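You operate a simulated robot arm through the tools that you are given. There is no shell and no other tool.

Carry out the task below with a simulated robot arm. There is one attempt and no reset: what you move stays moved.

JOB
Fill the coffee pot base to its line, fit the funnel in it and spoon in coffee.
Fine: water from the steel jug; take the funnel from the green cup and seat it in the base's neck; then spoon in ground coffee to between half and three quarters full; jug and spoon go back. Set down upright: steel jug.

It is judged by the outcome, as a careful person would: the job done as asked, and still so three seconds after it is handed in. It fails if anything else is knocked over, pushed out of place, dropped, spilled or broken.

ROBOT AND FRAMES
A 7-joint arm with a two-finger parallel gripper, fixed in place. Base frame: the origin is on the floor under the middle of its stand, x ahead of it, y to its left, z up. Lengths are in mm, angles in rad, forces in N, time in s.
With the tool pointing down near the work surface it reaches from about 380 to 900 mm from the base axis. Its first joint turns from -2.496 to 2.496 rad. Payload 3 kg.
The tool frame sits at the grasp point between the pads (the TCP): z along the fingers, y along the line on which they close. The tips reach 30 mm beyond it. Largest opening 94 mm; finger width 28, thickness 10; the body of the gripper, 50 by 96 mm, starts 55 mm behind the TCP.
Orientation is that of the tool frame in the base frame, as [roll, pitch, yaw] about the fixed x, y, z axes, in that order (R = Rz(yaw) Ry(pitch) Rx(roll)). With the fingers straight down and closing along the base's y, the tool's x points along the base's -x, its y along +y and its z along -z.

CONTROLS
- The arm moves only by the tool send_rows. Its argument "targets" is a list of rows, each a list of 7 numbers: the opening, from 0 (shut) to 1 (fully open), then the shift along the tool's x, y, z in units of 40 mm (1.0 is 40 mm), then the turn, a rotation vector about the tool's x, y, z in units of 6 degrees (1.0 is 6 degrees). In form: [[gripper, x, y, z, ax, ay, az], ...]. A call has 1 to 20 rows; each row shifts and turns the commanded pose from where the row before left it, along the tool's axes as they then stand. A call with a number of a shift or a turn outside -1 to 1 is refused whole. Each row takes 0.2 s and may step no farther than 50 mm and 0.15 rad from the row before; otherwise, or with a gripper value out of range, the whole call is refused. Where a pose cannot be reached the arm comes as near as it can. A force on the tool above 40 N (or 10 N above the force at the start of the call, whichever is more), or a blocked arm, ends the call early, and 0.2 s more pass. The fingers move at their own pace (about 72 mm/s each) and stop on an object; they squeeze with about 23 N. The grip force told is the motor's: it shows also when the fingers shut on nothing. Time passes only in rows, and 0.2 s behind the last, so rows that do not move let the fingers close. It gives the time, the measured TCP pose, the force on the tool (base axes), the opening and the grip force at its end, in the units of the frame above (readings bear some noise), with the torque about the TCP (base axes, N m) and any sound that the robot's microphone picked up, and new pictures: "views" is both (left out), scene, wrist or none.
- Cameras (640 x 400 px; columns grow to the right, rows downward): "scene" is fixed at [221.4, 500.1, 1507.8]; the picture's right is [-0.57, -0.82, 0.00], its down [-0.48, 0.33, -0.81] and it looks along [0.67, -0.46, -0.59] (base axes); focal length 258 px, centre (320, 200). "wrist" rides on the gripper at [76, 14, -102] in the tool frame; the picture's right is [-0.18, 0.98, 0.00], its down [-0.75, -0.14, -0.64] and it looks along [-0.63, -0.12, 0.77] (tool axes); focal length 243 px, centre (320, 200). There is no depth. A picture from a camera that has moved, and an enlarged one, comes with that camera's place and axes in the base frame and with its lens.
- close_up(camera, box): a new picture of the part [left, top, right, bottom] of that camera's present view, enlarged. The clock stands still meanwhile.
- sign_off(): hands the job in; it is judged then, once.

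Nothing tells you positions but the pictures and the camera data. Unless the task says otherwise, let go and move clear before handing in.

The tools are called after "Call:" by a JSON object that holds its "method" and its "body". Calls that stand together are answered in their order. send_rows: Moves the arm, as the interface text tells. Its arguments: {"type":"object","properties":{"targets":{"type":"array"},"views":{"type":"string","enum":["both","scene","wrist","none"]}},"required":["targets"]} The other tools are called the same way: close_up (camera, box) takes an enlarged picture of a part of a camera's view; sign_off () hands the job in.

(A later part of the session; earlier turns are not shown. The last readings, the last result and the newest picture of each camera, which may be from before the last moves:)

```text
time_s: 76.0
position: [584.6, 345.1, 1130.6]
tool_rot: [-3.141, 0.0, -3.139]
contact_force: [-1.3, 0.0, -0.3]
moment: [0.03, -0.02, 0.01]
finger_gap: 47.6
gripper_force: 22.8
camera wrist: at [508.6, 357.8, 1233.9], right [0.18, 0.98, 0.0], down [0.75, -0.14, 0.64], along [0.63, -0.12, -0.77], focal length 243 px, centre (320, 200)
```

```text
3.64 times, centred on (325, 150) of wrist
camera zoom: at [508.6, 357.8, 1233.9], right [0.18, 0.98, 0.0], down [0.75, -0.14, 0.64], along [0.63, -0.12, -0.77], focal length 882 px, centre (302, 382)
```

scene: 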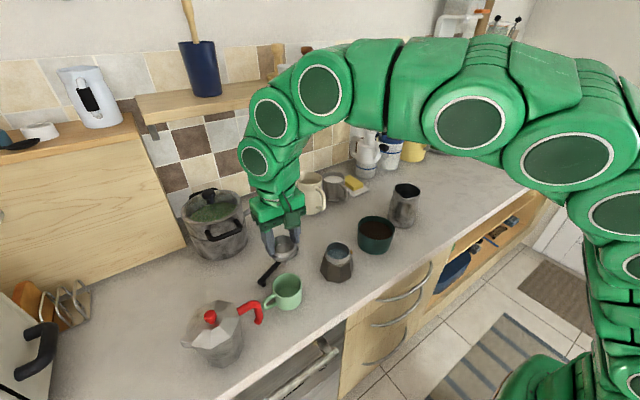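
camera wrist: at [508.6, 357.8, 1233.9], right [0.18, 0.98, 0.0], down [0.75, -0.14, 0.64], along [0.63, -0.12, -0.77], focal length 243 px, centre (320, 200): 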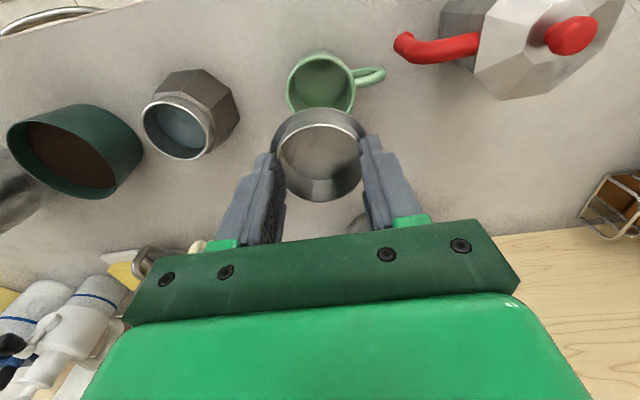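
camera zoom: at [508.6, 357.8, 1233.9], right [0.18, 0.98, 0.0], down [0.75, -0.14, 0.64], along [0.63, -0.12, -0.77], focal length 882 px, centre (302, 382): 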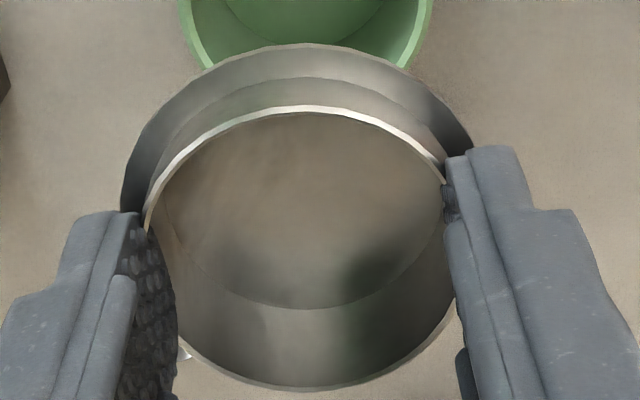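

The funnel has a wide flange, a conical underside and a stem reaching about 52 mm below the flange. I carry it over the base's neck, near (590.5,185.5), and check alignment with both cameras.

Call:
{"method": "send_rows", "body": {"targets": [[0, -0.025, -0.4, 0, 0, 0, 0], [0, -0.025, -0.9, 0, 0, 0, 0], [0, -0.025, -0.98, 0, 0, 0, 0], [0, -0.025, -0.9, 0, 0, 0, 0], [0, -0.025, -0.8, 0, 0, 0, 0], [0, 0, 0, 0, 0, 0, 0], [0, 0, 0, 0, 0, 0, 0]], "views": "both"}}

Call:
{"method": "close_up", "body": {"camera": "scene", "box": [305, 190, 375, 290]}}

Call:
{"method": "close_up", "body": {"camera": "wrist", "box": [240, 40, 400, 210]}}

```text
time_s: 77.6
position: [589.6, 185.2, 1132.3]
tool_rot: [3.141, 0.0, -3.141]
contact_force: [0.1, 0.2, -1.3]
moment: [-0.01, 0.05, -0.02]
finger_gap: 47.6
gripper_force: 22.5
camera wrist: at [512.8, 199.0, 1234.6], right [0.18, 0.98, 0.0], down [0.75, -0.14, 0.64], along [0.63, -0.12, -0.77], focal length 243 px, centre (320, 200)
```

scene: 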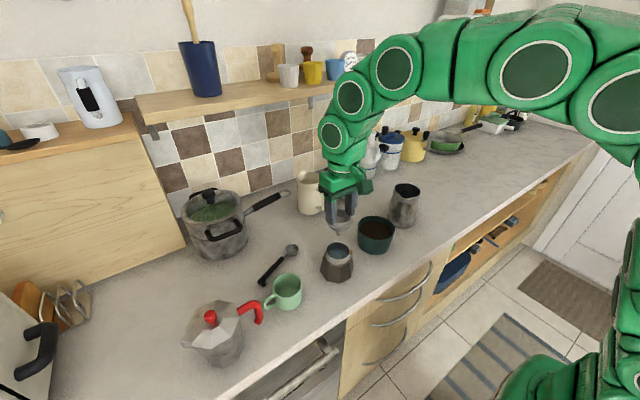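
wrist: 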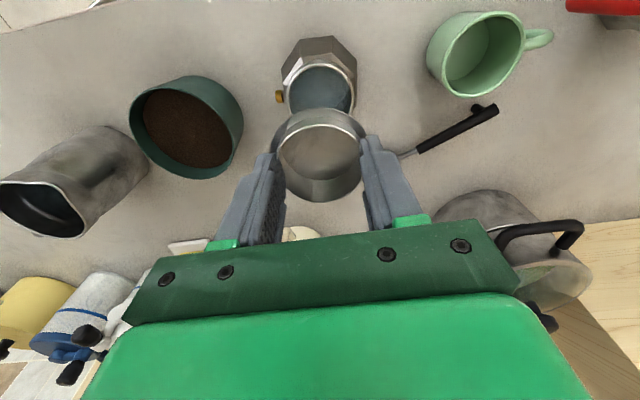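

```text
4.00 times, centred on (340, 240) of scene
camera zoom: at [221.4, 500.1, 1507.8], right [-0.57, -0.82, 0.0], down [-0.48, 0.33, -0.81], along [0.67, -0.46, -0.59], focal length 1031 px, centre (240, 40)
```

zoom: 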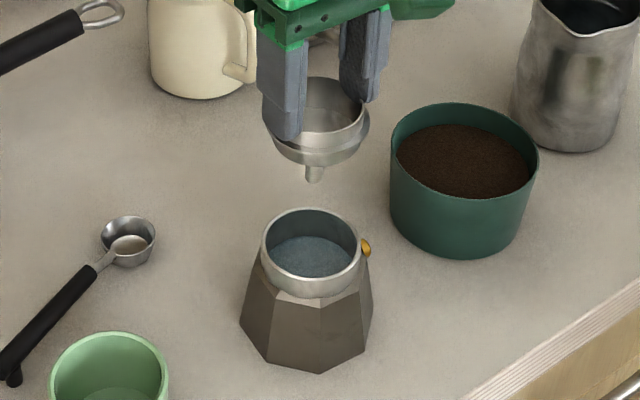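

```text
2.35 times, centred on (320, 125) of wrist
camera zoom: at [512.8, 199.0, 1234.6], right [0.18, 0.98, 0.0], down [0.75, -0.14, 0.64], along [0.63, -0.12, -0.77], focal length 571 px, centre (320, 376)
```

zoom: 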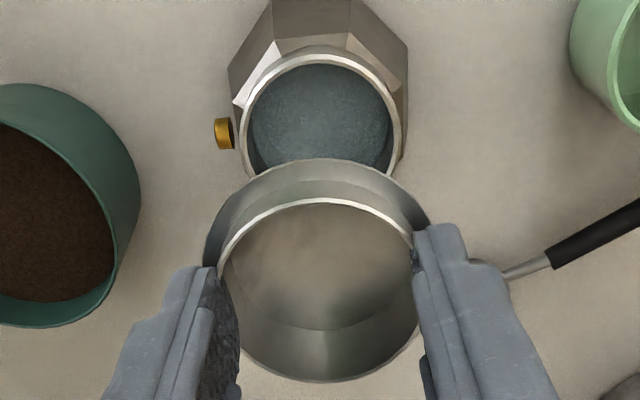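

The funnel axis and the neck agree within about 1 mm. I lower until the stem is just above the neck and re-check.

Call:
{"method": "send_rows", "body": {"targets": [[0, -0.012, -0.015, 0.4, 0, 0, 0], [0, 0, 0, 0.5, 0, 0, 0], [0, 0, 0, 0.3, 0, 0, 0], [0, 0, 0, 0, 0, 0, 0]], "views": "wrist"}}

Call:
{"method": "close_up", "body": {"camera": "scene", "box": [315, 210, 363, 270]}}

Call:
{"method": "close_up", "body": {"camera": "wrist", "box": [240, 60, 400, 210]}}

```text
time_s: 78.6
position: [590.6, 184.3, 1083.1]
tool_rot: [-3.14, 0.0, -3.14]
contact_force: [-0.3, -0.4, 0.4]
moment: [0.01, 0.01, 0.02]
finger_gap: 47.5
gripper_force: 23.2
camera wrist: at [514.1, 197.4, 1185.8], right [0.18, 0.98, 0.0], down [0.75, -0.14, 0.64], along [0.63, -0.12, -0.77], focal length 243 px, centre (320, 200)
```

wrist: 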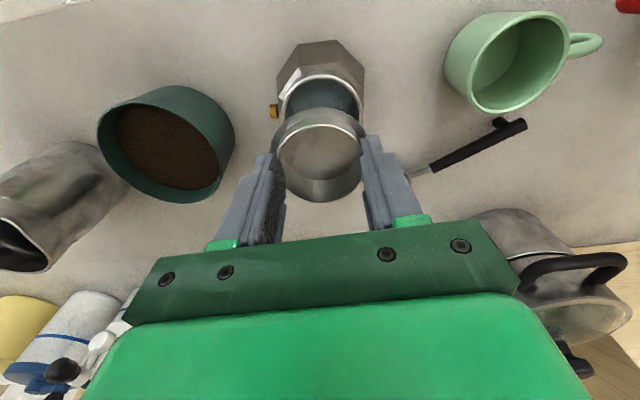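

```text
6.67 times, centred on (339, 240) of scene
camera zoom: at [221.4, 500.1, 1507.8], right [-0.57, -0.82, 0.0], down [-0.48, 0.33, -0.81], along [0.67, -0.46, -0.59], focal length 1719 px, centre (193, -67)
```

zoom: 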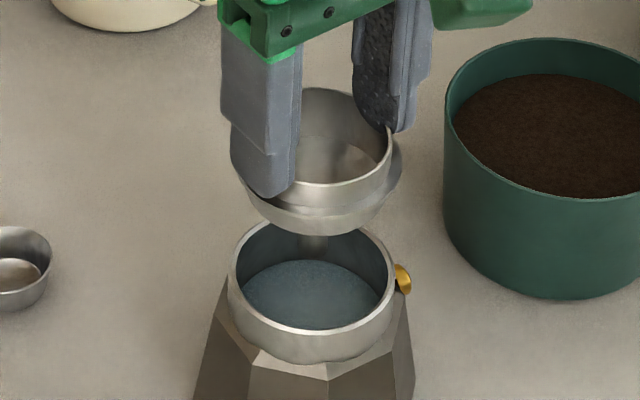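

```text
2.67 times, centred on (320, 135) of wrist
camera zoom: at [514.1, 197.4, 1185.8], right [0.18, 0.98, 0.0], down [0.75, -0.14, 0.64], along [0.63, -0.12, -0.77], focal length 647 px, centre (320, 373)
```

zoom: 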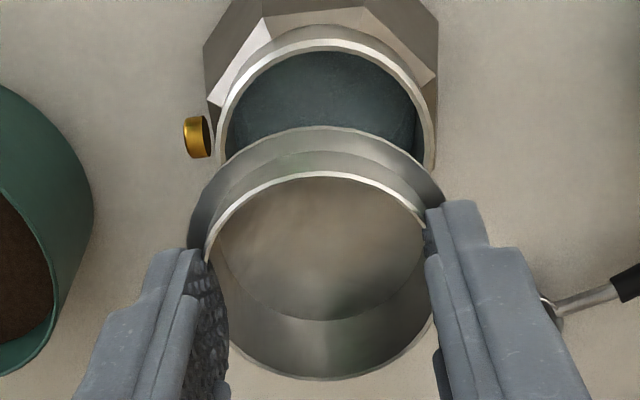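

Call:
{"method": "close_up", "body": {"camera": "wrist", "box": [280, 60, 360, 130]}}

Call:
{"method": "close_up", "body": {"camera": "scene", "box": [322, 225, 354, 265]}}

```text
5.71 times, centred on (320, 95) of wrist
camera zoom: at [514.1, 197.4, 1185.8], right [0.18, 0.98, 0.0], down [0.75, -0.14, 0.64], along [0.63, -0.12, -0.77], focal length 1386 px, centre (320, 800)
```

zoom: 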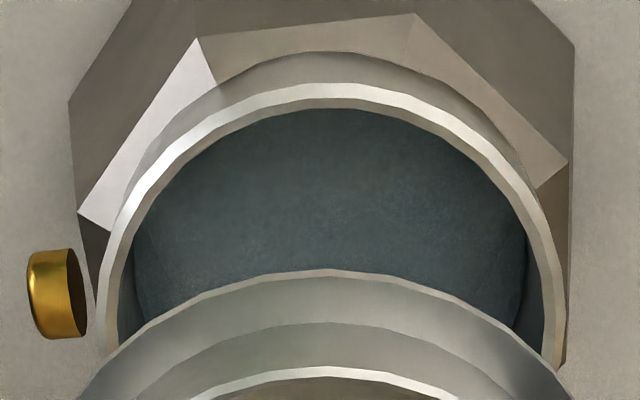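

```text
10.00 times, centred on (338, 245) of scene
camera zoom: at [221.4, 500.1, 1507.8], right [-0.57, -0.82, 0.0], down [-0.48, 0.33, -0.81], along [0.67, -0.46, -0.59], focal length 2579 px, centre (140, -250)
```

zoom: 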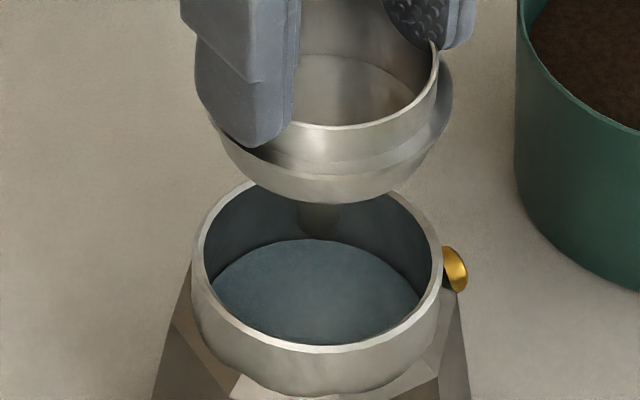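

Call:
{"method": "send_rows", "body": {"targets": [[0, 0.015, 0.0125, 0.3, 0, 0, 0], [0, 0, 0, 0.4, 0, 0, 0], [0, 0, 0, 0.3, 0, 0, 0], [0, 0, 0, 0, 0, 0, 0]], "views": "none"}}

Call:
{"method": "close_up", "body": {"camera": "scene", "box": [315, 215, 363, 275]}}

Call:
{"method": "close_up", "body": {"camera": "wrist", "box": [260, 80, 380, 180]}}

```text
time_s: 79.6
position: [589.0, 184.5, 1041.3]
tool_rot: [3.141, -0.001, -3.139]
contact_force: [-0.3, -0.8, -1.0]
moment: [0.01, -0.01, -0.05]
finger_gap: 47.6
gripper_force: 22.9
```

```text
6.67 times, centred on (339, 245) of scene
camera zoom: at [221.4, 500.1, 1507.8], right [-0.57, -0.82, 0.0], down [-0.48, 0.33, -0.81], along [0.67, -0.46, -0.59], focal length 1719 px, centre (193, -100)
```

zoom: 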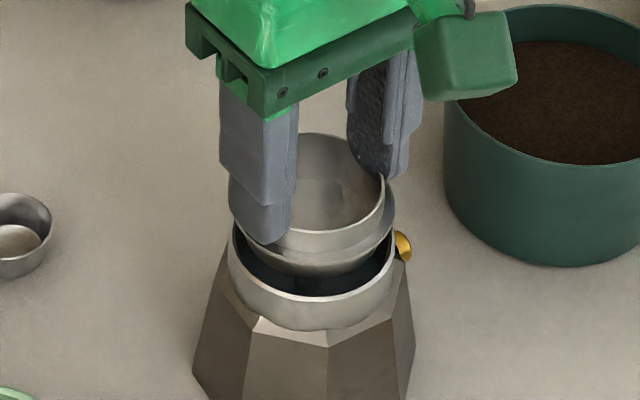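

```text
4.00 times, centred on (320, 130) of wrist
camera zoom: at [512.7, 198.6, 1145.2], right [0.18, 0.98, 0.0], down [0.75, -0.14, 0.64], along [0.63, -0.12, -0.77], focal length 970 px, centre (320, 480)
```

zoom: 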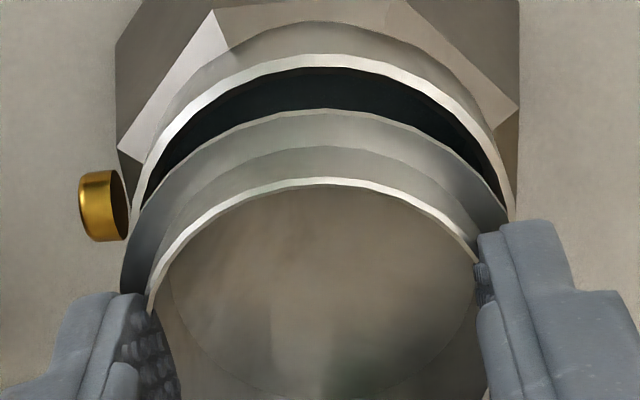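

The alignment looks good. I lower slowly until the flange seats on the neck.

Call:
{"method": "send_rows", "body": {"targets": [[0, 0, 0, 0.2, 0, 0, 0], [0, 0, 0, 0.1, 0, 0, 0], [0, 0, 0, 0, 0, 0, 0]], "views": "none"}}

Call:
{"method": "send_rows", "body": {"targets": [[0, 0, 0, 0.08, 0, 0, 0], [0, 0, 0, 0, 0, 0, 0]], "views": "none"}}

Call:
{"method": "close_up", "body": {"camera": "scene", "box": [315, 215, 363, 275]}}

Call:
{"method": "close_up", "body": {"camera": "wrist", "box": [260, 80, 380, 180]}}

```text
time_s: 80.4
position: [590.4, 184.7, 1030.1]
tool_rot: [3.14, 0.0, -3.139]
contact_force: [0.5, -0.9, -0.4]
moment: [-0.03, -0.01, 0.01]
finger_gap: 47.7
gripper_force: 23.2
```

```text
time_s: 81.0
position: [590.2, 185.5, 1026.6]
tool_rot: [3.141, 0.0, -3.14]
contact_force: [0.5, 0.3, -0.2]
moment: [0.04, -0.03, -0.04]
finger_gap: 47.6
gripper_force: 23.2
```

```text
6.67 times, centred on (339, 245) of scene
camera zoom: at [221.4, 500.1, 1507.8], right [-0.57, -0.82, 0.0], down [-0.48, 0.33, -0.81], along [0.67, -0.46, -0.59], focal length 1719 px, centre (193, -100)
```

zoom: 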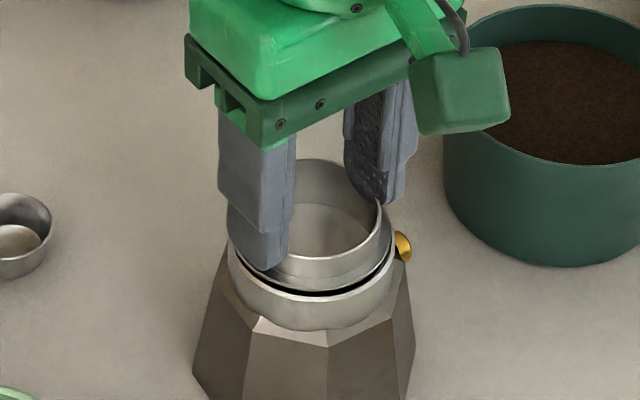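

```text
4.00 times, centred on (320, 130) of wrist
camera zoom: at [513.3, 198.6, 1130.1], right [0.18, 0.98, 0.0], down [0.75, -0.14, 0.64], along [0.63, -0.12, -0.77], focal length 970 px, centre (320, 480)
```

zoom: 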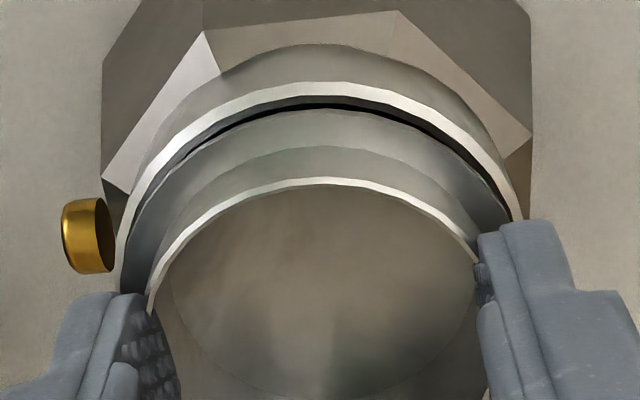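

Call:
{"method": "send_rows", "body": {"targets": [[0, 0, 0, 0.06, 0, 0, 0], [0, 0, 0, 0, 0, 0, 0]], "views": "none"}}

Call:
{"method": "send_rows", "body": {"targets": [[0, 0, 0, 0.05, 0, 0, 0], [0, 0, 0, 0, 0, 0, 0]], "views": "none"}}

Call:
{"method": "close_up", "body": {"camera": "scene", "box": [315, 215, 363, 275]}}

Call:
{"method": "close_up", "body": {"camera": "wrist", "box": [260, 80, 380, 180]}}

```text
time_s: 81.6
position: [590.4, 185.0, 1024.4]
tool_rot: [3.141, 0.0, -3.14]
contact_force: [-0.1, -0.7, -0.8]
moment: [0.02, 0.02, -0.01]
finger_gap: 47.8
gripper_force: 23.0
```

```text
time_s: 82.2
position: [590.2, 185.2, 1022.4]
tool_rot: [3.141, 0.003, -3.139]
contact_force: [-2.6, -2.5, 18.8]
moment: [-0.13, 0.11, -0.04]
finger_gap: 48.0
gripper_force: 23.1
```

```text
6.67 times, centred on (339, 245) of scene
camera zoom: at [221.4, 500.1, 1507.8], right [-0.57, -0.82, 0.0], down [-0.48, 0.33, -0.81], along [0.67, -0.46, -0.59], focal length 1719 px, centre (193, -100)
```

zoom: 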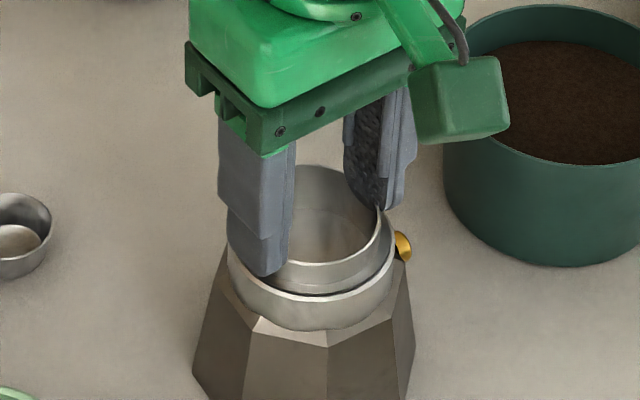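

```text
4.00 times, centred on (320, 130) of wrist
camera zoom: at [513.2, 198.5, 1126.4], right [0.18, 0.98, 0.0], down [0.75, -0.14, 0.64], along [0.63, -0.12, -0.77], focal length 970 px, centre (320, 480)
```

zoom: 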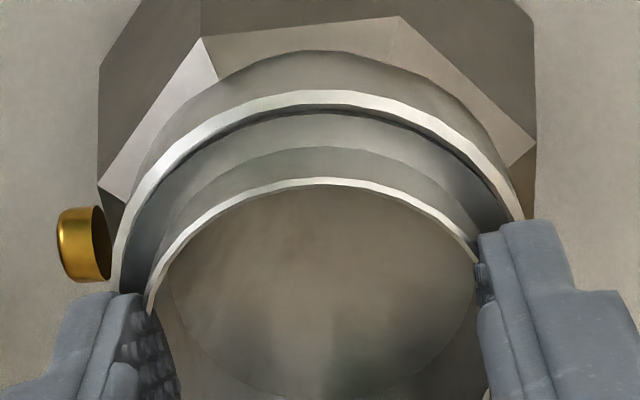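

The funnel met even resistance at the axis (about 19 N, almost no torque) and looks nested in the neck. I release it and look.

Call:
{"method": "send_rows", "body": {"targets": [[0, 0, 0, -0.01, 0, 0, 0], [0.6, 0, 0, 0, 0, 0, 0], [0.8, 0, 0, 0, 0, 0, 0], [0.8, 0, 0, 0, 0, 0, 0], [0.8, 0, 0, -0.4, 0, 0, 0], [0.8, 0, 0, -0.8, 0, 0, 0], [0.8, 0, 0, 0, 0, 0, 0]], "views": "wrist"}}

Call:
{"method": "close_up", "body": {"camera": "scene", "box": [320, 230, 358, 275]}}

Call:
{"method": "close_up", "body": {"camera": "wrist", "box": [260, 60, 380, 170]}}

```text
time_s: 83.8
position: [590.0, 185.0, 1072.6]
tool_rot: [3.14, -0.001, -3.14]
contact_force: [0.3, -0.1, 0.0]
moment: [-0.02, -0.02, -0.04]
finger_gap: 75.2
gripper_force: 0.0
camera wrist: at [513.1, 199.2, 1174.0], right [0.18, 0.98, 0.0], down [0.75, -0.14, 0.64], along [0.63, -0.12, -0.77], focal length 243 px, centre (320, 200)
```

wrist: 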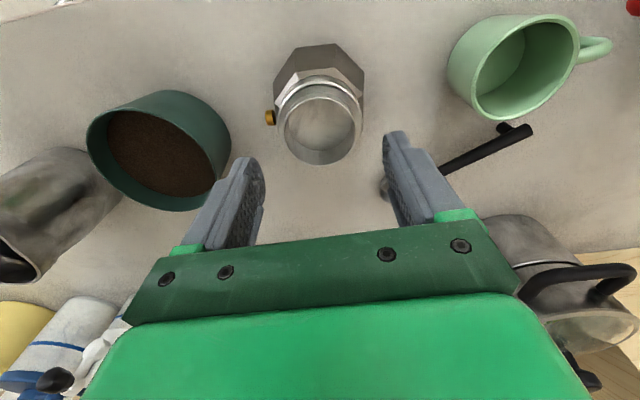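

```text
8.89 times, centred on (339, 252) of scene
camera zoom: at [221.4, 500.1, 1507.8], right [-0.57, -0.82, 0.0], down [-0.48, 0.33, -0.81], along [0.67, -0.46, -0.59], focal length 2292 px, centre (151, -267)
```

zoom: 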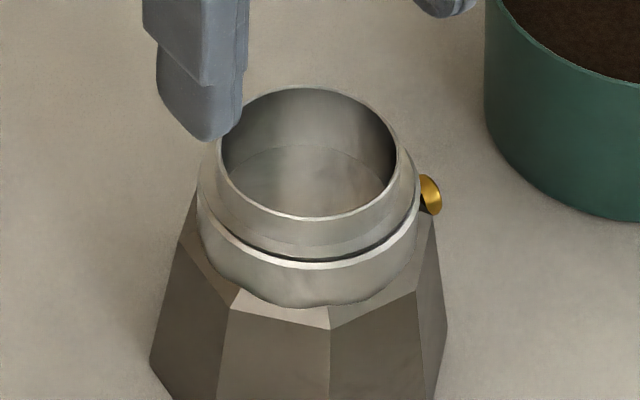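

```text
3.64 times, centred on (320, 115) of wrist
camera zoom: at [513.1, 199.2, 1174.0], right [0.18, 0.98, 0.0], down [0.75, -0.14, 0.64], along [0.63, -0.12, -0.77], focal length 882 px, centre (320, 509)
```

zoom: 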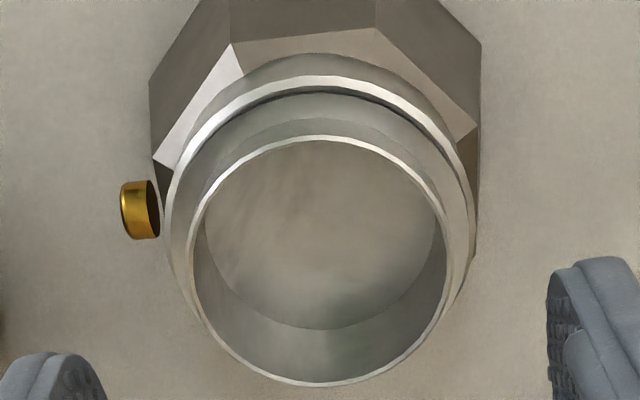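

The funnel sits level and concentric in the neck, with its flange flush on the rim. Next is the spoon: I rise and turn the tool so its x axis points along the spoon from handle to bowl (about -66°), then go above it.

Call:
{"method": "send_rows", "body": {"targets": [[0.8, 0, 0, -0.8, 0, 0, -0.93], [0.8, 0, 0, -0.8, 0, 0, -1], [0.8, 0, 0, 0, 0, 0, -1], [0.8, 0, 0, 0, 0, 0, -1], [0.8, 0, 0, 0, 0, 0, -1], [0.8, 0, 0, 0, 0, 0, -1], [0.8, 0, 0, 0, 0, 0, -1], [0.8, 0, 0, 0, 0, 0, -1], [0.8, 0, 0, 0, 0, 0, -1], [0.8, 0, 0, 0, 0, 0, -1], [0.8, 0, 0, 0, 0, 0, -1], [0.8, 0, 0, 0, 0, 0, -1], [0.8, 0, 0, 0, 0, 0, -1], [0.8, 0, 0, 0, 0, 0, -1], [0.8, 0, 0, 0, 0, 0, -1], [0.8, 0, 0, 0, 0, 0, -1], [0.8, 0, 0, 0, 0, 0, -1], [0.8, 0, 0, 0, 0, 0, -1], [0.8, 0, 0, 0, 0, 0, -1], [0.8, 0, 0, 0, 0, 0, 0]], "views": "wrist"}}

Call:
{"method": "close_up", "body": {"camera": "scene", "box": [250, 230, 310, 300]}}

Call:
{"method": "close_up", "body": {"camera": "scene", "box": [318, 225, 362, 285]}}

```text
time_s: 88.0
position: [590.2, 185.7, 1135.3]
tool_rot: [3.141, 0.0, -1.156]
contact_force: [-0.1, -0.4, -0.2]
moment: [-0.06, -0.03, 0.0]
finger_gap: 75.2
gripper_force: 0.1
camera wrist: at [607.1, 109.3, 1238.0], right [-0.97, -0.23, 0.0], down [-0.17, 0.75, 0.64], along [-0.15, 0.63, -0.77], focal length 243 px, centre (320, 200)
```

wrist: 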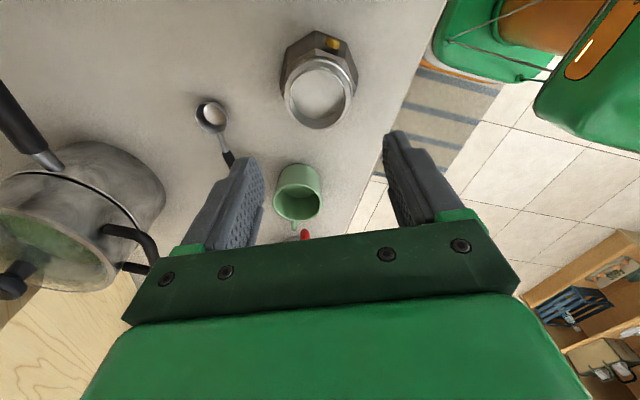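

```text
5.71 times, centred on (280, 265) of scene
camera zoom: at [221.4, 500.1, 1507.8], right [-0.57, -0.82, 0.0], down [-0.48, 0.33, -0.81], along [0.67, -0.46, -0.59], focal length 1474 px, centre (549, -171)
```

zoom: 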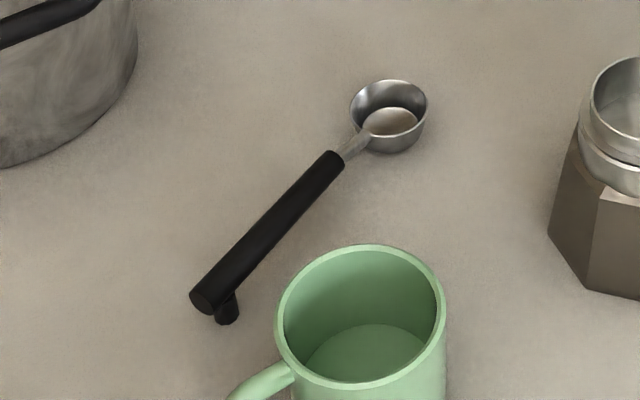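

```text
6.67 times, centred on (340, 255) of scene
camera zoom: at [221.4, 500.1, 1507.8], right [-0.57, -0.82, 0.0], down [-0.48, 0.33, -0.81], along [0.67, -0.46, -0.59], focal length 1719 px, centre (187, -167)
```

zoom: 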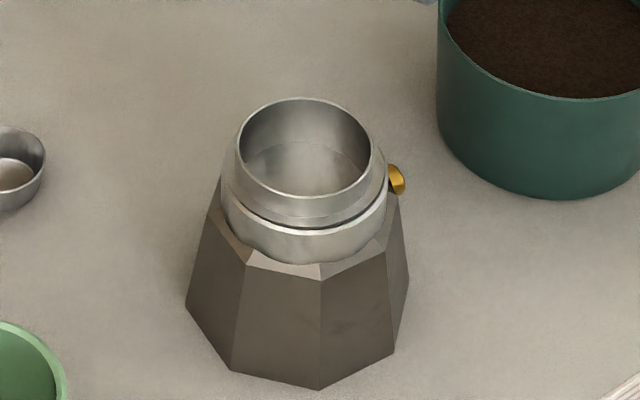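

The spoon is a scoop of about 38 mm with a black handle of about 14 mm, raised on a peg. The handle's middle is near (683,345,926). I move above it to refine.

Call:
{"method": "send_rows", "body": {"targets": [[0.6, -0.54, -0.747, 0.2, 0, 0, 0], [0.6, -0.54, -0.747, 0.4, 0, 0, 0], [0.6, -0.54, -0.747, 0.4, 0, 0, 0], [0.6, -0.54, -0.747, 0.4, 0, 0, 0], [0.6, -0.54, -0.747, 0.4, 0, 0, 0], [0.6, 0, 0, 0.3, 0, 0, 0], [0.6, 0, 0, 0, 0, 0, 0]], "views": "both"}}

Call:
{"method": "close_up", "body": {"camera": "wrist", "box": [220, 0, 420, 200]}}

```text
time_s: 89.6
position: [686.9, 343.4, 1051.9]
tool_rot: [3.141, 0.0, -1.159]
contact_force: [-0.3, 0.4, -0.3]
moment: [0.02, 0.0, 0.0]
finger_gap: 56.4
gripper_force: 0.0
camera wrist: at [702.7, 267.0, 1153.8], right [-0.97, -0.23, 0.0], down [-0.17, 0.75, 0.64], along [-0.14, 0.63, -0.77], focal length 243 px, centre (320, 200)
```

scene: 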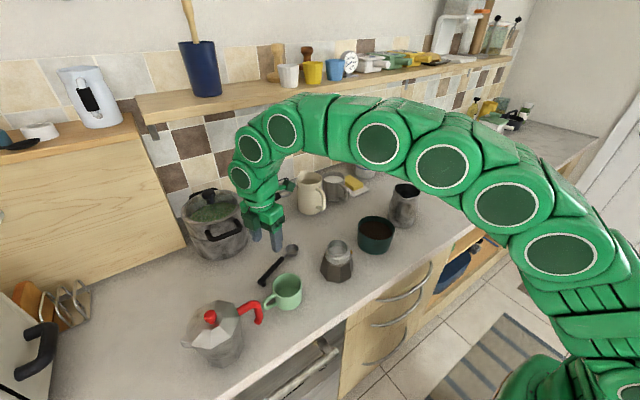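
wrist: 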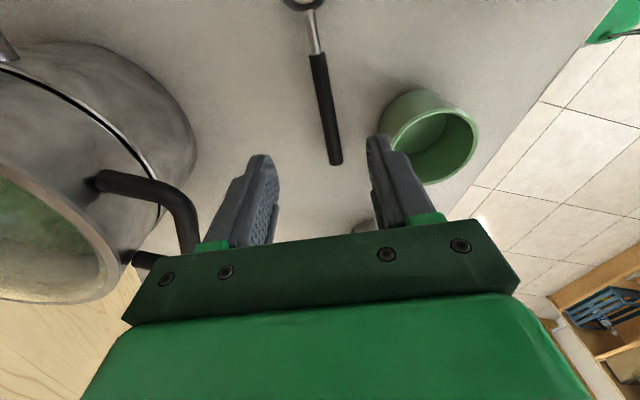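

```text
2.00 times, centred on (320, 100) of wrist
camera zoom: at [702.7, 267.0, 1153.8], right [-0.97, -0.23, 0.0], down [-0.17, 0.75, 0.64], along [-0.14, 0.63, -0.77], focal length 485 px, centre (320, 400)
```

zoom: 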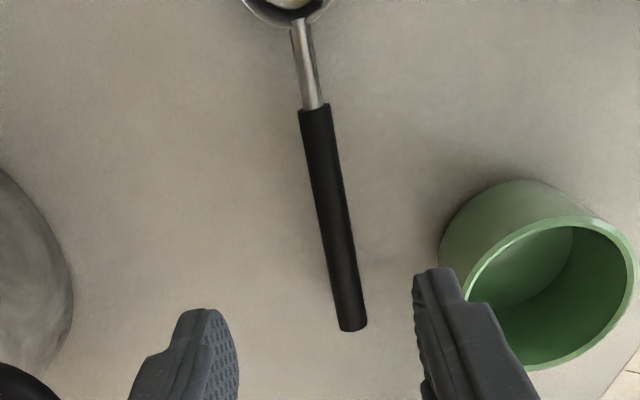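

The handle runs parallel to tool x at an offset of 5.5 mm, and nearby objects leave room. I shift over it, narrow the opening and go down beside the handle.

Call:
{"method": "send_rows", "body": {"targets": [[0.45, 0, 0.1375, 0.5, 0, 0, 0], [0.45, 0, 0, 0.8, 0, 0, 0], [0.45, 0, 0, 0.6, 0, 0, 0], [0.45, 0, 0, 0, 0, 0, 0]], "views": "wrist"}}

Call:
{"method": "close_up", "body": {"camera": "wrist", "box": [240, 60, 400, 220]}}

Call:
{"method": "close_up", "body": {"camera": "scene", "box": [240, 220, 310, 300]}}

```text
time_s: 90.6
position: [681.3, 342.0, 974.5]
tool_rot: [-3.14, -0.002, -1.16]
contact_force: [-0.9, 0.2, -0.8]
moment: [0.05, 0.03, 0.02]
finger_gap: 42.2
gripper_force: 0.1
camera wrist: at [698.3, 264.9, 1078.5], right [-0.97, -0.23, 0.0], down [-0.17, 0.75, 0.64], along [-0.14, 0.63, -0.77], focal length 243 px, centre (320, 200)
```

wrist: 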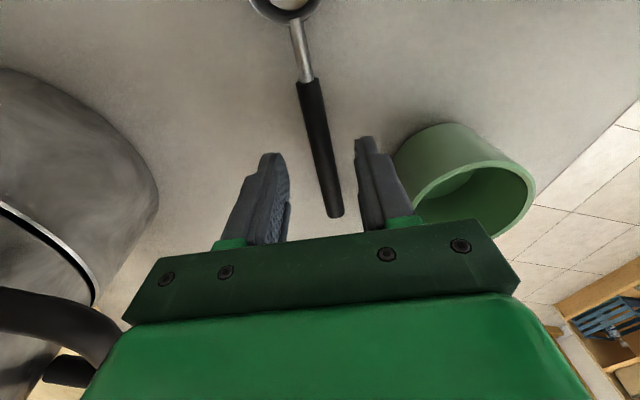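

```text
2.50 times, centred on (320, 140) of wrist
camera zoom: at [698.3, 264.9, 1078.5], right [-0.97, -0.23, 0.0], down [-0.17, 0.75, 0.64], along [-0.14, 0.63, -0.77], focal length 606 px, centre (320, 350)
```

zoom: 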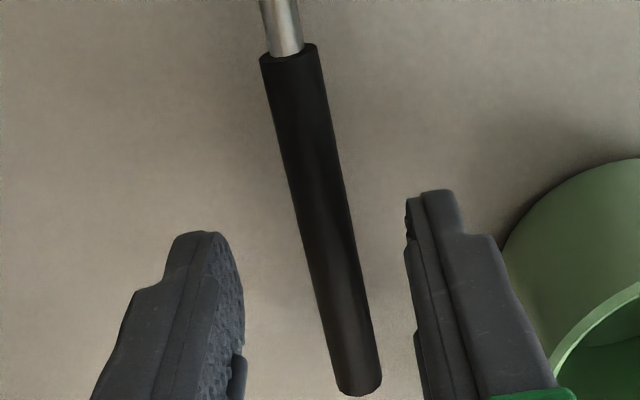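

```text
5.00 times, centred on (275, 260) of scene
camera zoom: at [221.4, 500.1, 1507.8], right [-0.57, -0.82, 0.0], down [-0.48, 0.33, -0.81], along [0.67, -0.46, -0.59], focal length 1289 px, centre (545, -100)
```

zoom: 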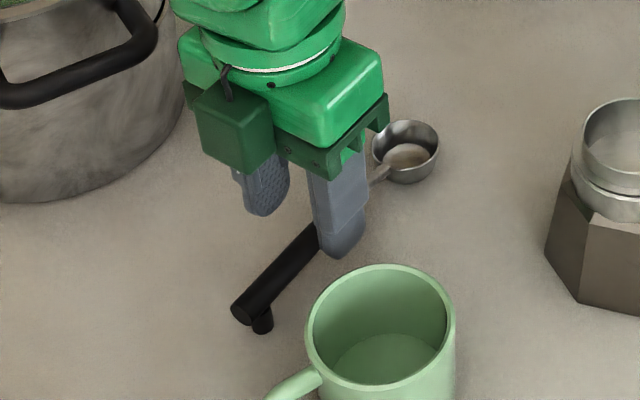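

The handle is centred and parallel. I go down the last 34 mm (tips about 10 mm above the counter) and close.

Call:
{"method": "send_rows", "body": {"targets": [[0.45, 0, 0.01, 0.45, 0, 0, 0], [0.45, 0, 0, 0.41, 0, 0, 0], [0.45, 0, 0, 0, 0, 0, 0], [0.3, 0, 0, 0, 0, 0, 0], [0.15, 0, 0, 0, 0, 0, 0], [0, 0, 0, 0, 0, 0, 0], [0, 0, 0, 0, 0, 0, 0]], "views": "both"}}

Call:
{"method": "close_up", "body": {"camera": "wrist", "box": [220, 0, 420, 220]}}

Call:
{"method": "close_up", "body": {"camera": "scene", "box": [240, 220, 310, 300]}}

```text
time_s: 92.2
position: [679.6, 341.2, 940.3]
tool_rot: [3.141, 0.0, -1.16]
contact_force: [-0.3, 0.9, 0.6]
moment: [-0.02, -0.02, 0.03]
finger_gap: 21.0
gripper_force: 22.9
camera wrist: at [696.3, 264.3, 1043.6], right [-0.97, -0.23, 0.0], down [-0.17, 0.75, 0.64], along [-0.14, 0.63, -0.77], focal length 243 px, centre (320, 200)
```

scene: 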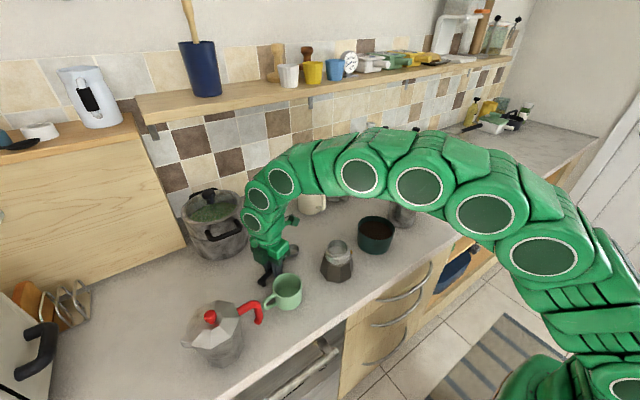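
wrist: 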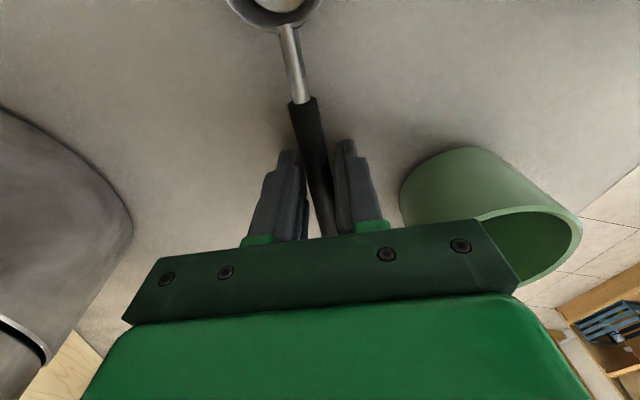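

```text
1.82 times, centred on (320, 110) of wrist
camera zoom: at [696.3, 264.3, 1043.6], right [-0.97, -0.23, 0.0], down [-0.17, 0.75, 0.64], along [-0.14, 0.63, -0.77], focal length 441 px, centre (320, 364)
```

zoom: 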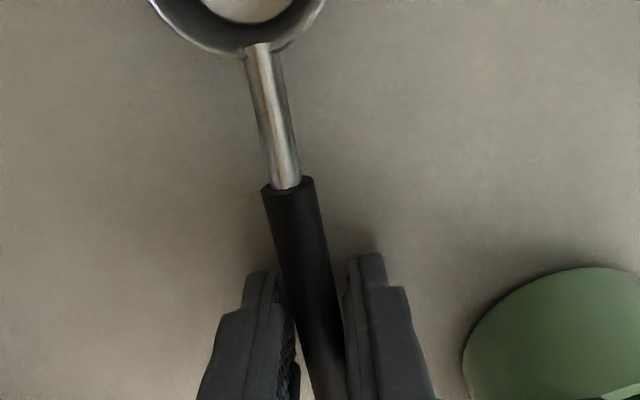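

```text
5.00 times, centred on (275, 260) of scene
camera zoom: at [221.4, 500.1, 1507.8], right [-0.57, -0.82, 0.0], down [-0.48, 0.33, -0.81], along [0.67, -0.46, -0.59], focal length 1289 px, centre (545, -100)
```

zoom: 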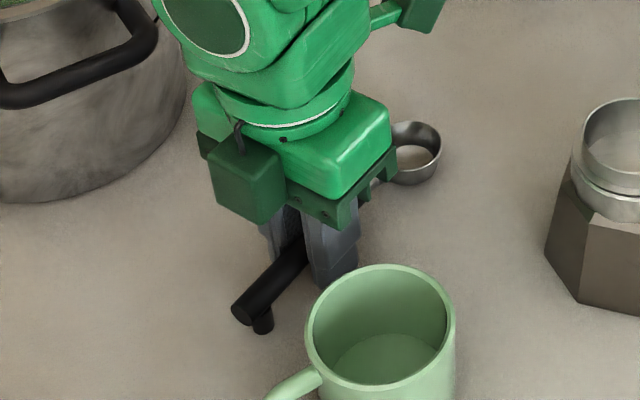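

The handle is gripped with the fingers stopped at 21 mm and full force. I lift a little and check that the spoon follows.

Call:
{"method": "send_rows", "body": {"targets": [[0, 0, 0, -0.2, 0, 0, 0], [0, 0, 0, -0.4, 0, 0, 0], [0, 0, 0, -0.6, 0, 0, 0], [0, 0, 0, -0.6, 0, 0, 0], [0, 0, 0, 0, 0, 0, 0]], "views": "wrist"}}

Call:
{"method": "close_up", "body": {"camera": "scene", "box": [240, 200, 310, 290]}}

Call:
{"method": "close_up", "body": {"camera": "wrist", "box": [220, 0, 420, 220]}}

```text
time_s: 93.4
position: [678.5, 341.9, 1011.8]
tool_rot: [-3.14, 0.0, -1.16]
contact_force: [-0.2, 0.2, -1.6]
moment: [0.05, 0.02, -0.05]
finger_gap: 18.5
gripper_force: 23.2
camera wrist: at [695.5, 265.7, 1114.0], right [-0.97, -0.23, 0.0], down [-0.17, 0.75, 0.64], along [-0.14, 0.63, -0.77], focal length 243 px, centre (320, 200)
```

wrist: 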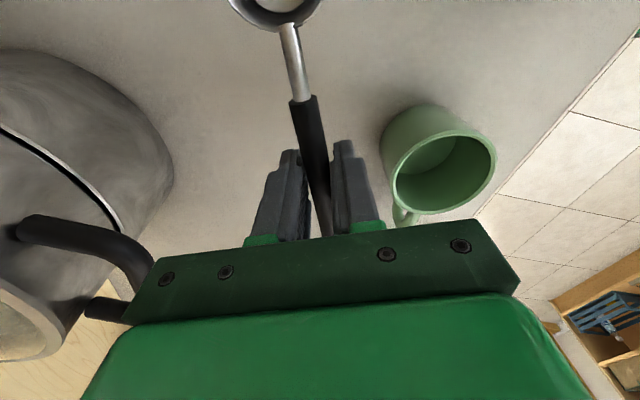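

```text
4.44 times, centred on (275, 245) of scene
camera zoom: at [221.4, 500.1, 1507.8], right [-0.57, -0.82, 0.0], down [-0.48, 0.33, -0.81], along [0.67, -0.46, -0.59], focal length 1146 px, centre (520, 0)
```

zoom: 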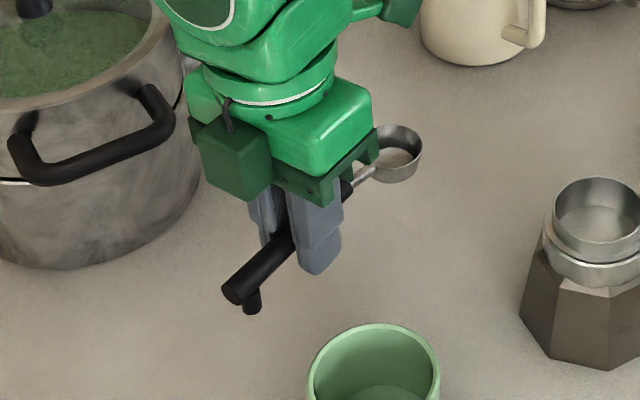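

```text
1.82 times, centred on (320, 110) of wrist
camera zoom: at [695.5, 265.7, 1114.0], right [-0.97, -0.23, 0.0], down [-0.17, 0.75, 0.64], along [-0.14, 0.63, -0.77], focal length 441 px, centre (320, 364)
```

zoom: 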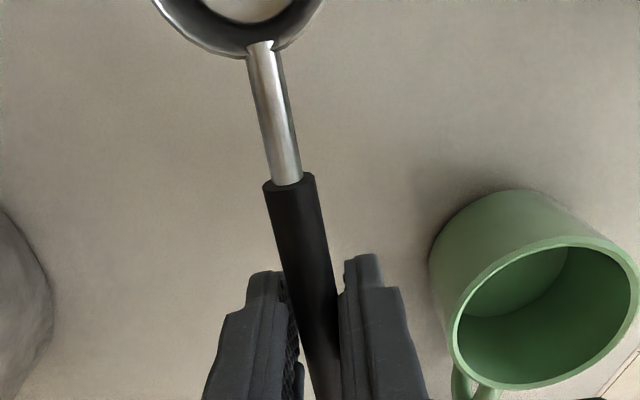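

The spoon is held and lifts level. I raise it, move clear of the pot, and turn so the scoop points toward the robot (tool x along -X). I'll use that pose for scooping and pouring.

Call:
{"method": "send_rows", "body": {"targets": [[0, 0, 0, -0.8, 0, 0, 0], [0, 0, 0, -1, 0, 0, 0], [0, 0, 0, -1, 0, 0, 0], [0, 0.45, 0.15, -0.2, 0, 0, 0], [0, 0.914, 0.305, 0, 0, 0, 0], [0, 0.914, 0.305, 0, 0, 0, 0], [0, 0.914, 0.305, 0, 0, 0, 0], [0, 0.914, 0.305, 0, 0, 0, 0], [0, 0.45, 0.15, 0, 0, 0, 0], [0, 0, 0, 0, 0, 0, 0]], "views": "none"}}

Call:
{"method": "send_rows", "body": {"targets": [[0, 0, 0, 0, 0, 0, 0.93], [0, 0, 0, 0, 0, 0, 1], [0, 0, 0, 0, 0, 0, 1], [0, 0, 0, 0, 0, 0, 1], [0, 0, 0, 0, 0, 0, 1], [0, 0, 0, 0, 0, 0, 1], [0, 0, 0, 0, 0, 0, 1], [0, 0, 0, 0, 0, 0, 1], [0, 0, 0, 0, 0, 0, 1], [0, 0, 0, 0, 0, 0, 1], [0, 0, 0, 0, 0, 0, 1], [0, 0, 0, 0, 0, 0, 1], [0, 0, 0, 0, 0, 0, 1], [0, 0, 0, 0, 0, 0, 1], [0, 0, 0, 0, 0, 0, 1], [0, 0, 0, 0, 0, 0, 1], [0, 0, 0, 0, 0, 0, 1], [0, 0, 0, 0, 0, 0, 1], [0, 0, 0, 0, 0, 0, 1], [0, 0, 0, 0, 0, 0, 0]], "views": "both"}}

Call:
{"method": "close_up", "body": {"camera": "wrist", "box": [220, 0, 420, 220]}}

Call:
{"method": "close_up", "body": {"camera": "scene", "box": [290, 140, 400, 260]}}

```text
time_s: 95.6
position: [696.3, 150.8, 1132.1]
tool_rot: [3.141, -0.001, -1.16]
contact_force: [-0.2, 0.3, -2.0]
moment: [0.08, 0.01, 0.02]
finger_gap: 18.1
gripper_force: 22.6
```

```text
time_s: 99.8
position: [695.6, 149.9, 1132.0]
tool_rot: [-3.141, 0.001, -3.141]
contact_force: [0.3, -0.2, -1.0]
moment: [-0.01, -0.06, 0.0]
finger_gap: 18.3
gripper_force: 22.8
camera wrist: at [619.4, 163.6, 1235.0], right [0.18, 0.98, 0.0], down [0.75, -0.14, 0.64], along [0.63, -0.12, -0.77], focal length 243 px, centre (320, 200)
```

scene: 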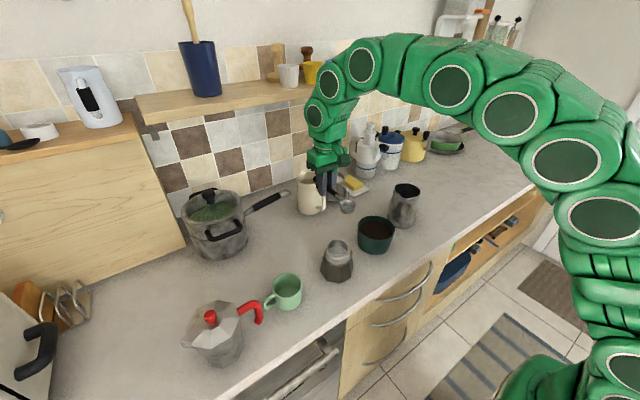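
wrist: 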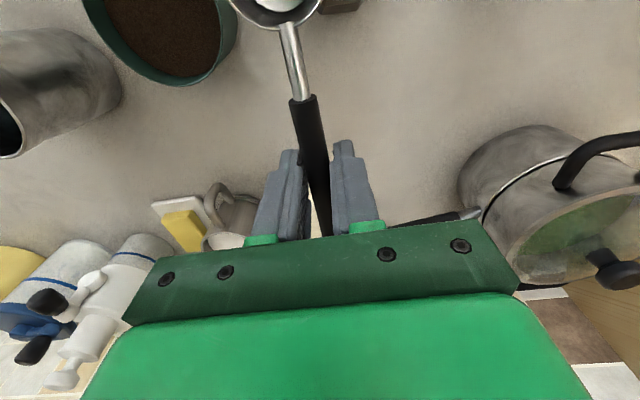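

```text
1.82 times, centred on (320, 110) of wrist
camera zoom: at [619.4, 163.6, 1235.0], right [0.18, 0.98, 0.0], down [0.75, -0.14, 0.64], along [0.63, -0.12, -0.77], focal length 441 px, centre (320, 364)
```

zoom: 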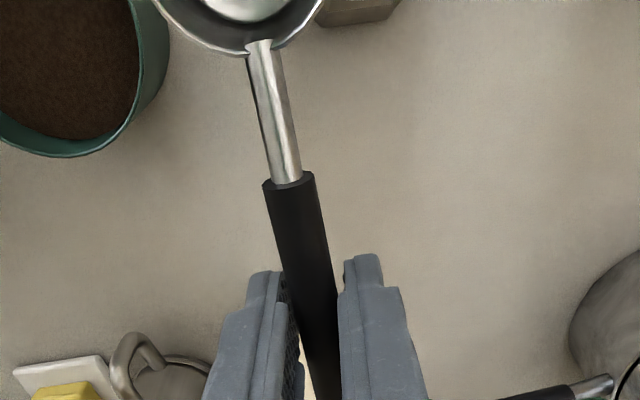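

```text
3.33 times, centred on (345, 200) of scene
camera zoom: at [221.4, 500.1, 1507.8], right [-0.57, -0.82, 0.0], down [-0.48, 0.33, -0.81], along [0.67, -0.46, -0.59], focal length 860 px, centre (237, 200)
```

zoom: 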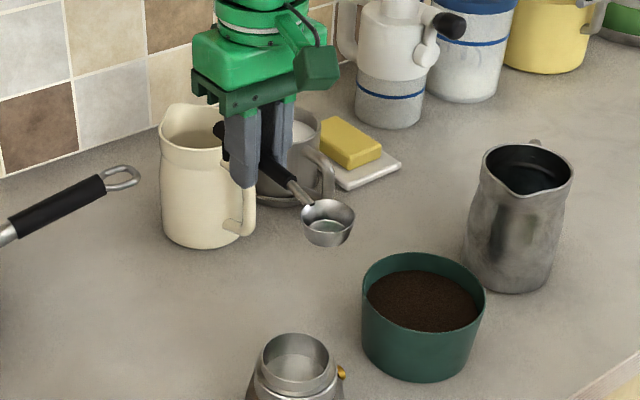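

The scoop, coffee bowl and jug are all clearly visible. I position the scoop over the coffee bowl (centre about (605,27)) and pitch the scoop down 50° while still above the rim.

Call:
{"method": "send_rows", "body": {"targets": [[0, 0.2725, -0.756, 0, 0, 0, 0], [0, 0.2725, -0.756, 0, 0, 0, 0], [0, 0.2725, -0.756, 0, 0, 0, 0], [0, 0.2725, -0.756, 0, 0, 0, 0], [0, 0, 0, 0, 0, -0.83, 0], [0, 0, 0, 0, 0, -1, 0], [0, 0, 0, 0, 0, -1, 0], [0, 0, 0, 0, 0, -1, 0], [0, 0, 0, 0, 0, -1, 0], [0, 0, 0, 0, 0, -1, 0], [0, 0, 0, 0, 0, -1, 0], [0, 0, 0, 0, 0, -1, 0], [0, 0, 0, 0, 0, -0.5, 0], [0, 0, 0, 0, 0, 0, 0]], "views": "both"}}

Call:
{"method": "close_up", "body": {"camera": "scene", "box": [320, 160, 430, 270]}}

Call:
{"method": "close_up", "body": {"camera": "wrist", "box": [220, 0, 420, 220]}}

```text
time_s: 102.8
position: [652.8, 29.8, 1133.1]
tool_rot: [-3.14, 0.875, -3.141]
contact_force: [0.3, 0.0, -0.4]
moment: [-0.04, 0.0, 0.0]
finger_gap: 18.2
gripper_force: 23.6
camera wrist: at [524.6, 42.8, 1140.3], right [0.12, 0.98, 0.14], down [-0.01, -0.14, 0.99], along [0.99, -0.12, -0.01], focal length 243 px, centre (320, 200)
```

scene: 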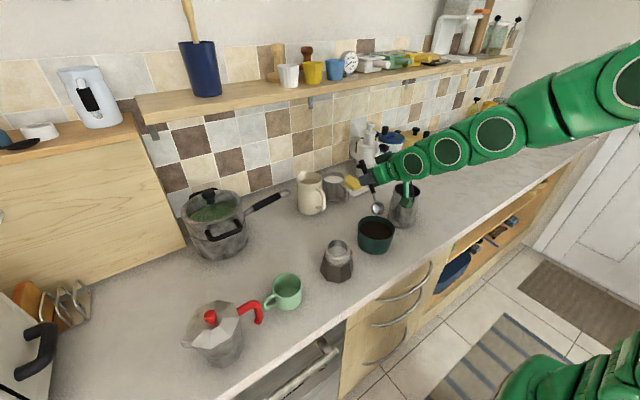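
wrist: 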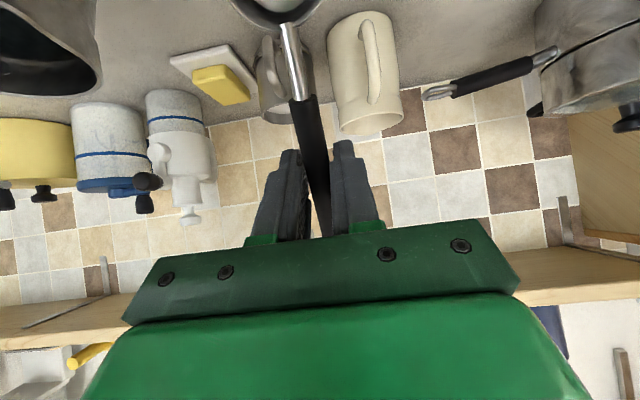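

```text
3.64 times, centred on (375, 215) of scene
camera zoom: at [221.4, 500.1, 1507.8], right [-0.57, -0.82, 0.0], down [-0.48, 0.33, -0.81], along [0.67, -0.46, -0.59], focal length 938 px, centre (120, 146)
```

zoom: 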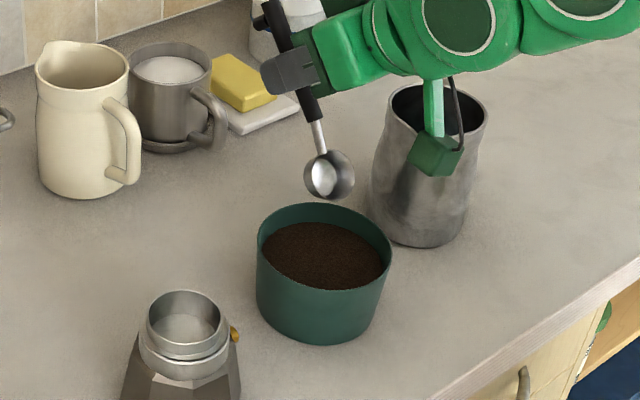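

```text
1.82 times, centred on (320, 110) of wrist
camera zoom: at [524.6, 42.8, 1140.3], right [0.12, 0.98, 0.14], down [-0.01, -0.14, 0.99], along [0.99, -0.12, -0.01], focal length 441 px, centre (320, 364)
```

zoom: 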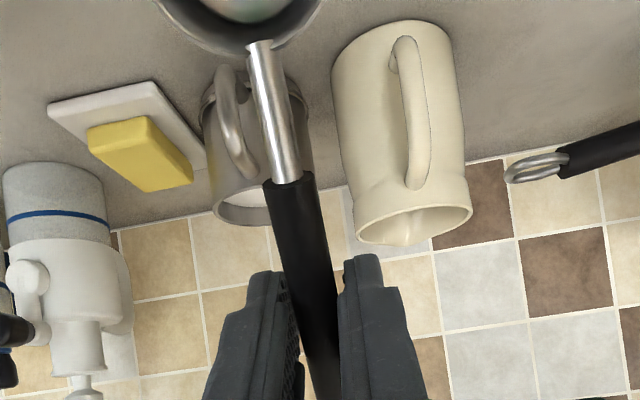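

The scoop is right above the coffee. I lower it until it is just over the surface and check.

Call:
{"method": "send_rows", "body": {"targets": [[0, 0.5, 0, 0.42, 0, 0, 0], [0, 0.72, 0, 0.6, 0, 0, 0], [0, 0.22, 0, 0.18, 0, 0, 0], [0, 0, 0, 0, 0, 0, 0]], "views": "none"}}

Call:
{"method": "close_up", "body": {"camera": "scene", "box": [345, 190, 415, 270]}}

```text
time_s: 103.8
position: [652.0, 29.5, 1058.2]
tool_rot: [3.141, 0.873, -3.141]
contact_force: [0.0, -0.7, -0.4]
moment: [0.0, -0.02, 0.01]
finger_gap: 18.4
gripper_force: 22.6
```

```text
5.00 times, centred on (380, 230) of scene
camera zoom: at [221.4, 500.1, 1507.8], right [-0.57, -0.82, 0.0], down [-0.48, 0.33, -0.81], along [0.67, -0.46, -0.59], focal length 1289 px, centre (20, 50)
```

zoom: 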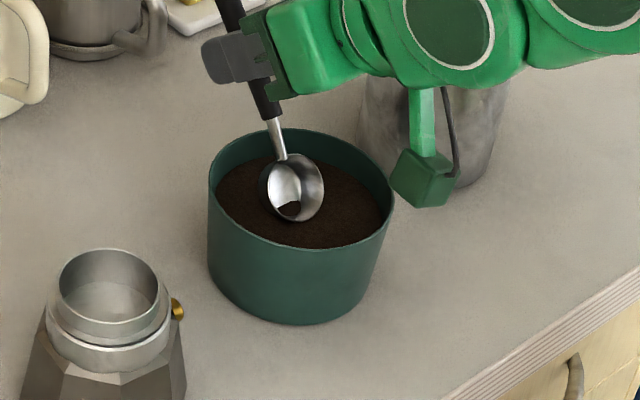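

The scoop's tip is at the coffee surface. I push it in, then sweep forward while levelling it and raising it out.

Call:
{"method": "send_rows", "body": {"targets": [[0, 0.41, 0, 0.34, 0, 0, 0], [0, 0.41, 0, 0.34, 0, 0, 0], [0, 0, 0, 0, 0, 0, 0]], "views": "none"}}

Call:
{"method": "close_up", "body": {"camera": "scene", "box": [345, 190, 415, 270]}}

```text
time_s: 104.6
position: [653.8, 30.4, 1014.1]
tool_rot: [-3.141, 0.873, -3.14]
contact_force: [3.6, 0.4, 11.9]
moment: [0.0, 0.24, -0.02]
finger_gap: 17.8
gripper_force: 22.9
```

```text
5.00 times, centred on (380, 230) of scene
camera zoom: at [221.4, 500.1, 1507.8], right [-0.57, -0.82, 0.0], down [-0.48, 0.33, -0.81], along [0.67, -0.46, -0.59], focal length 1289 px, centre (20, 50)
```

zoom: 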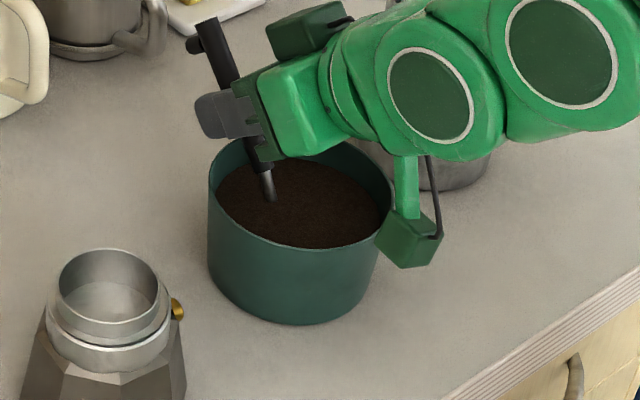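

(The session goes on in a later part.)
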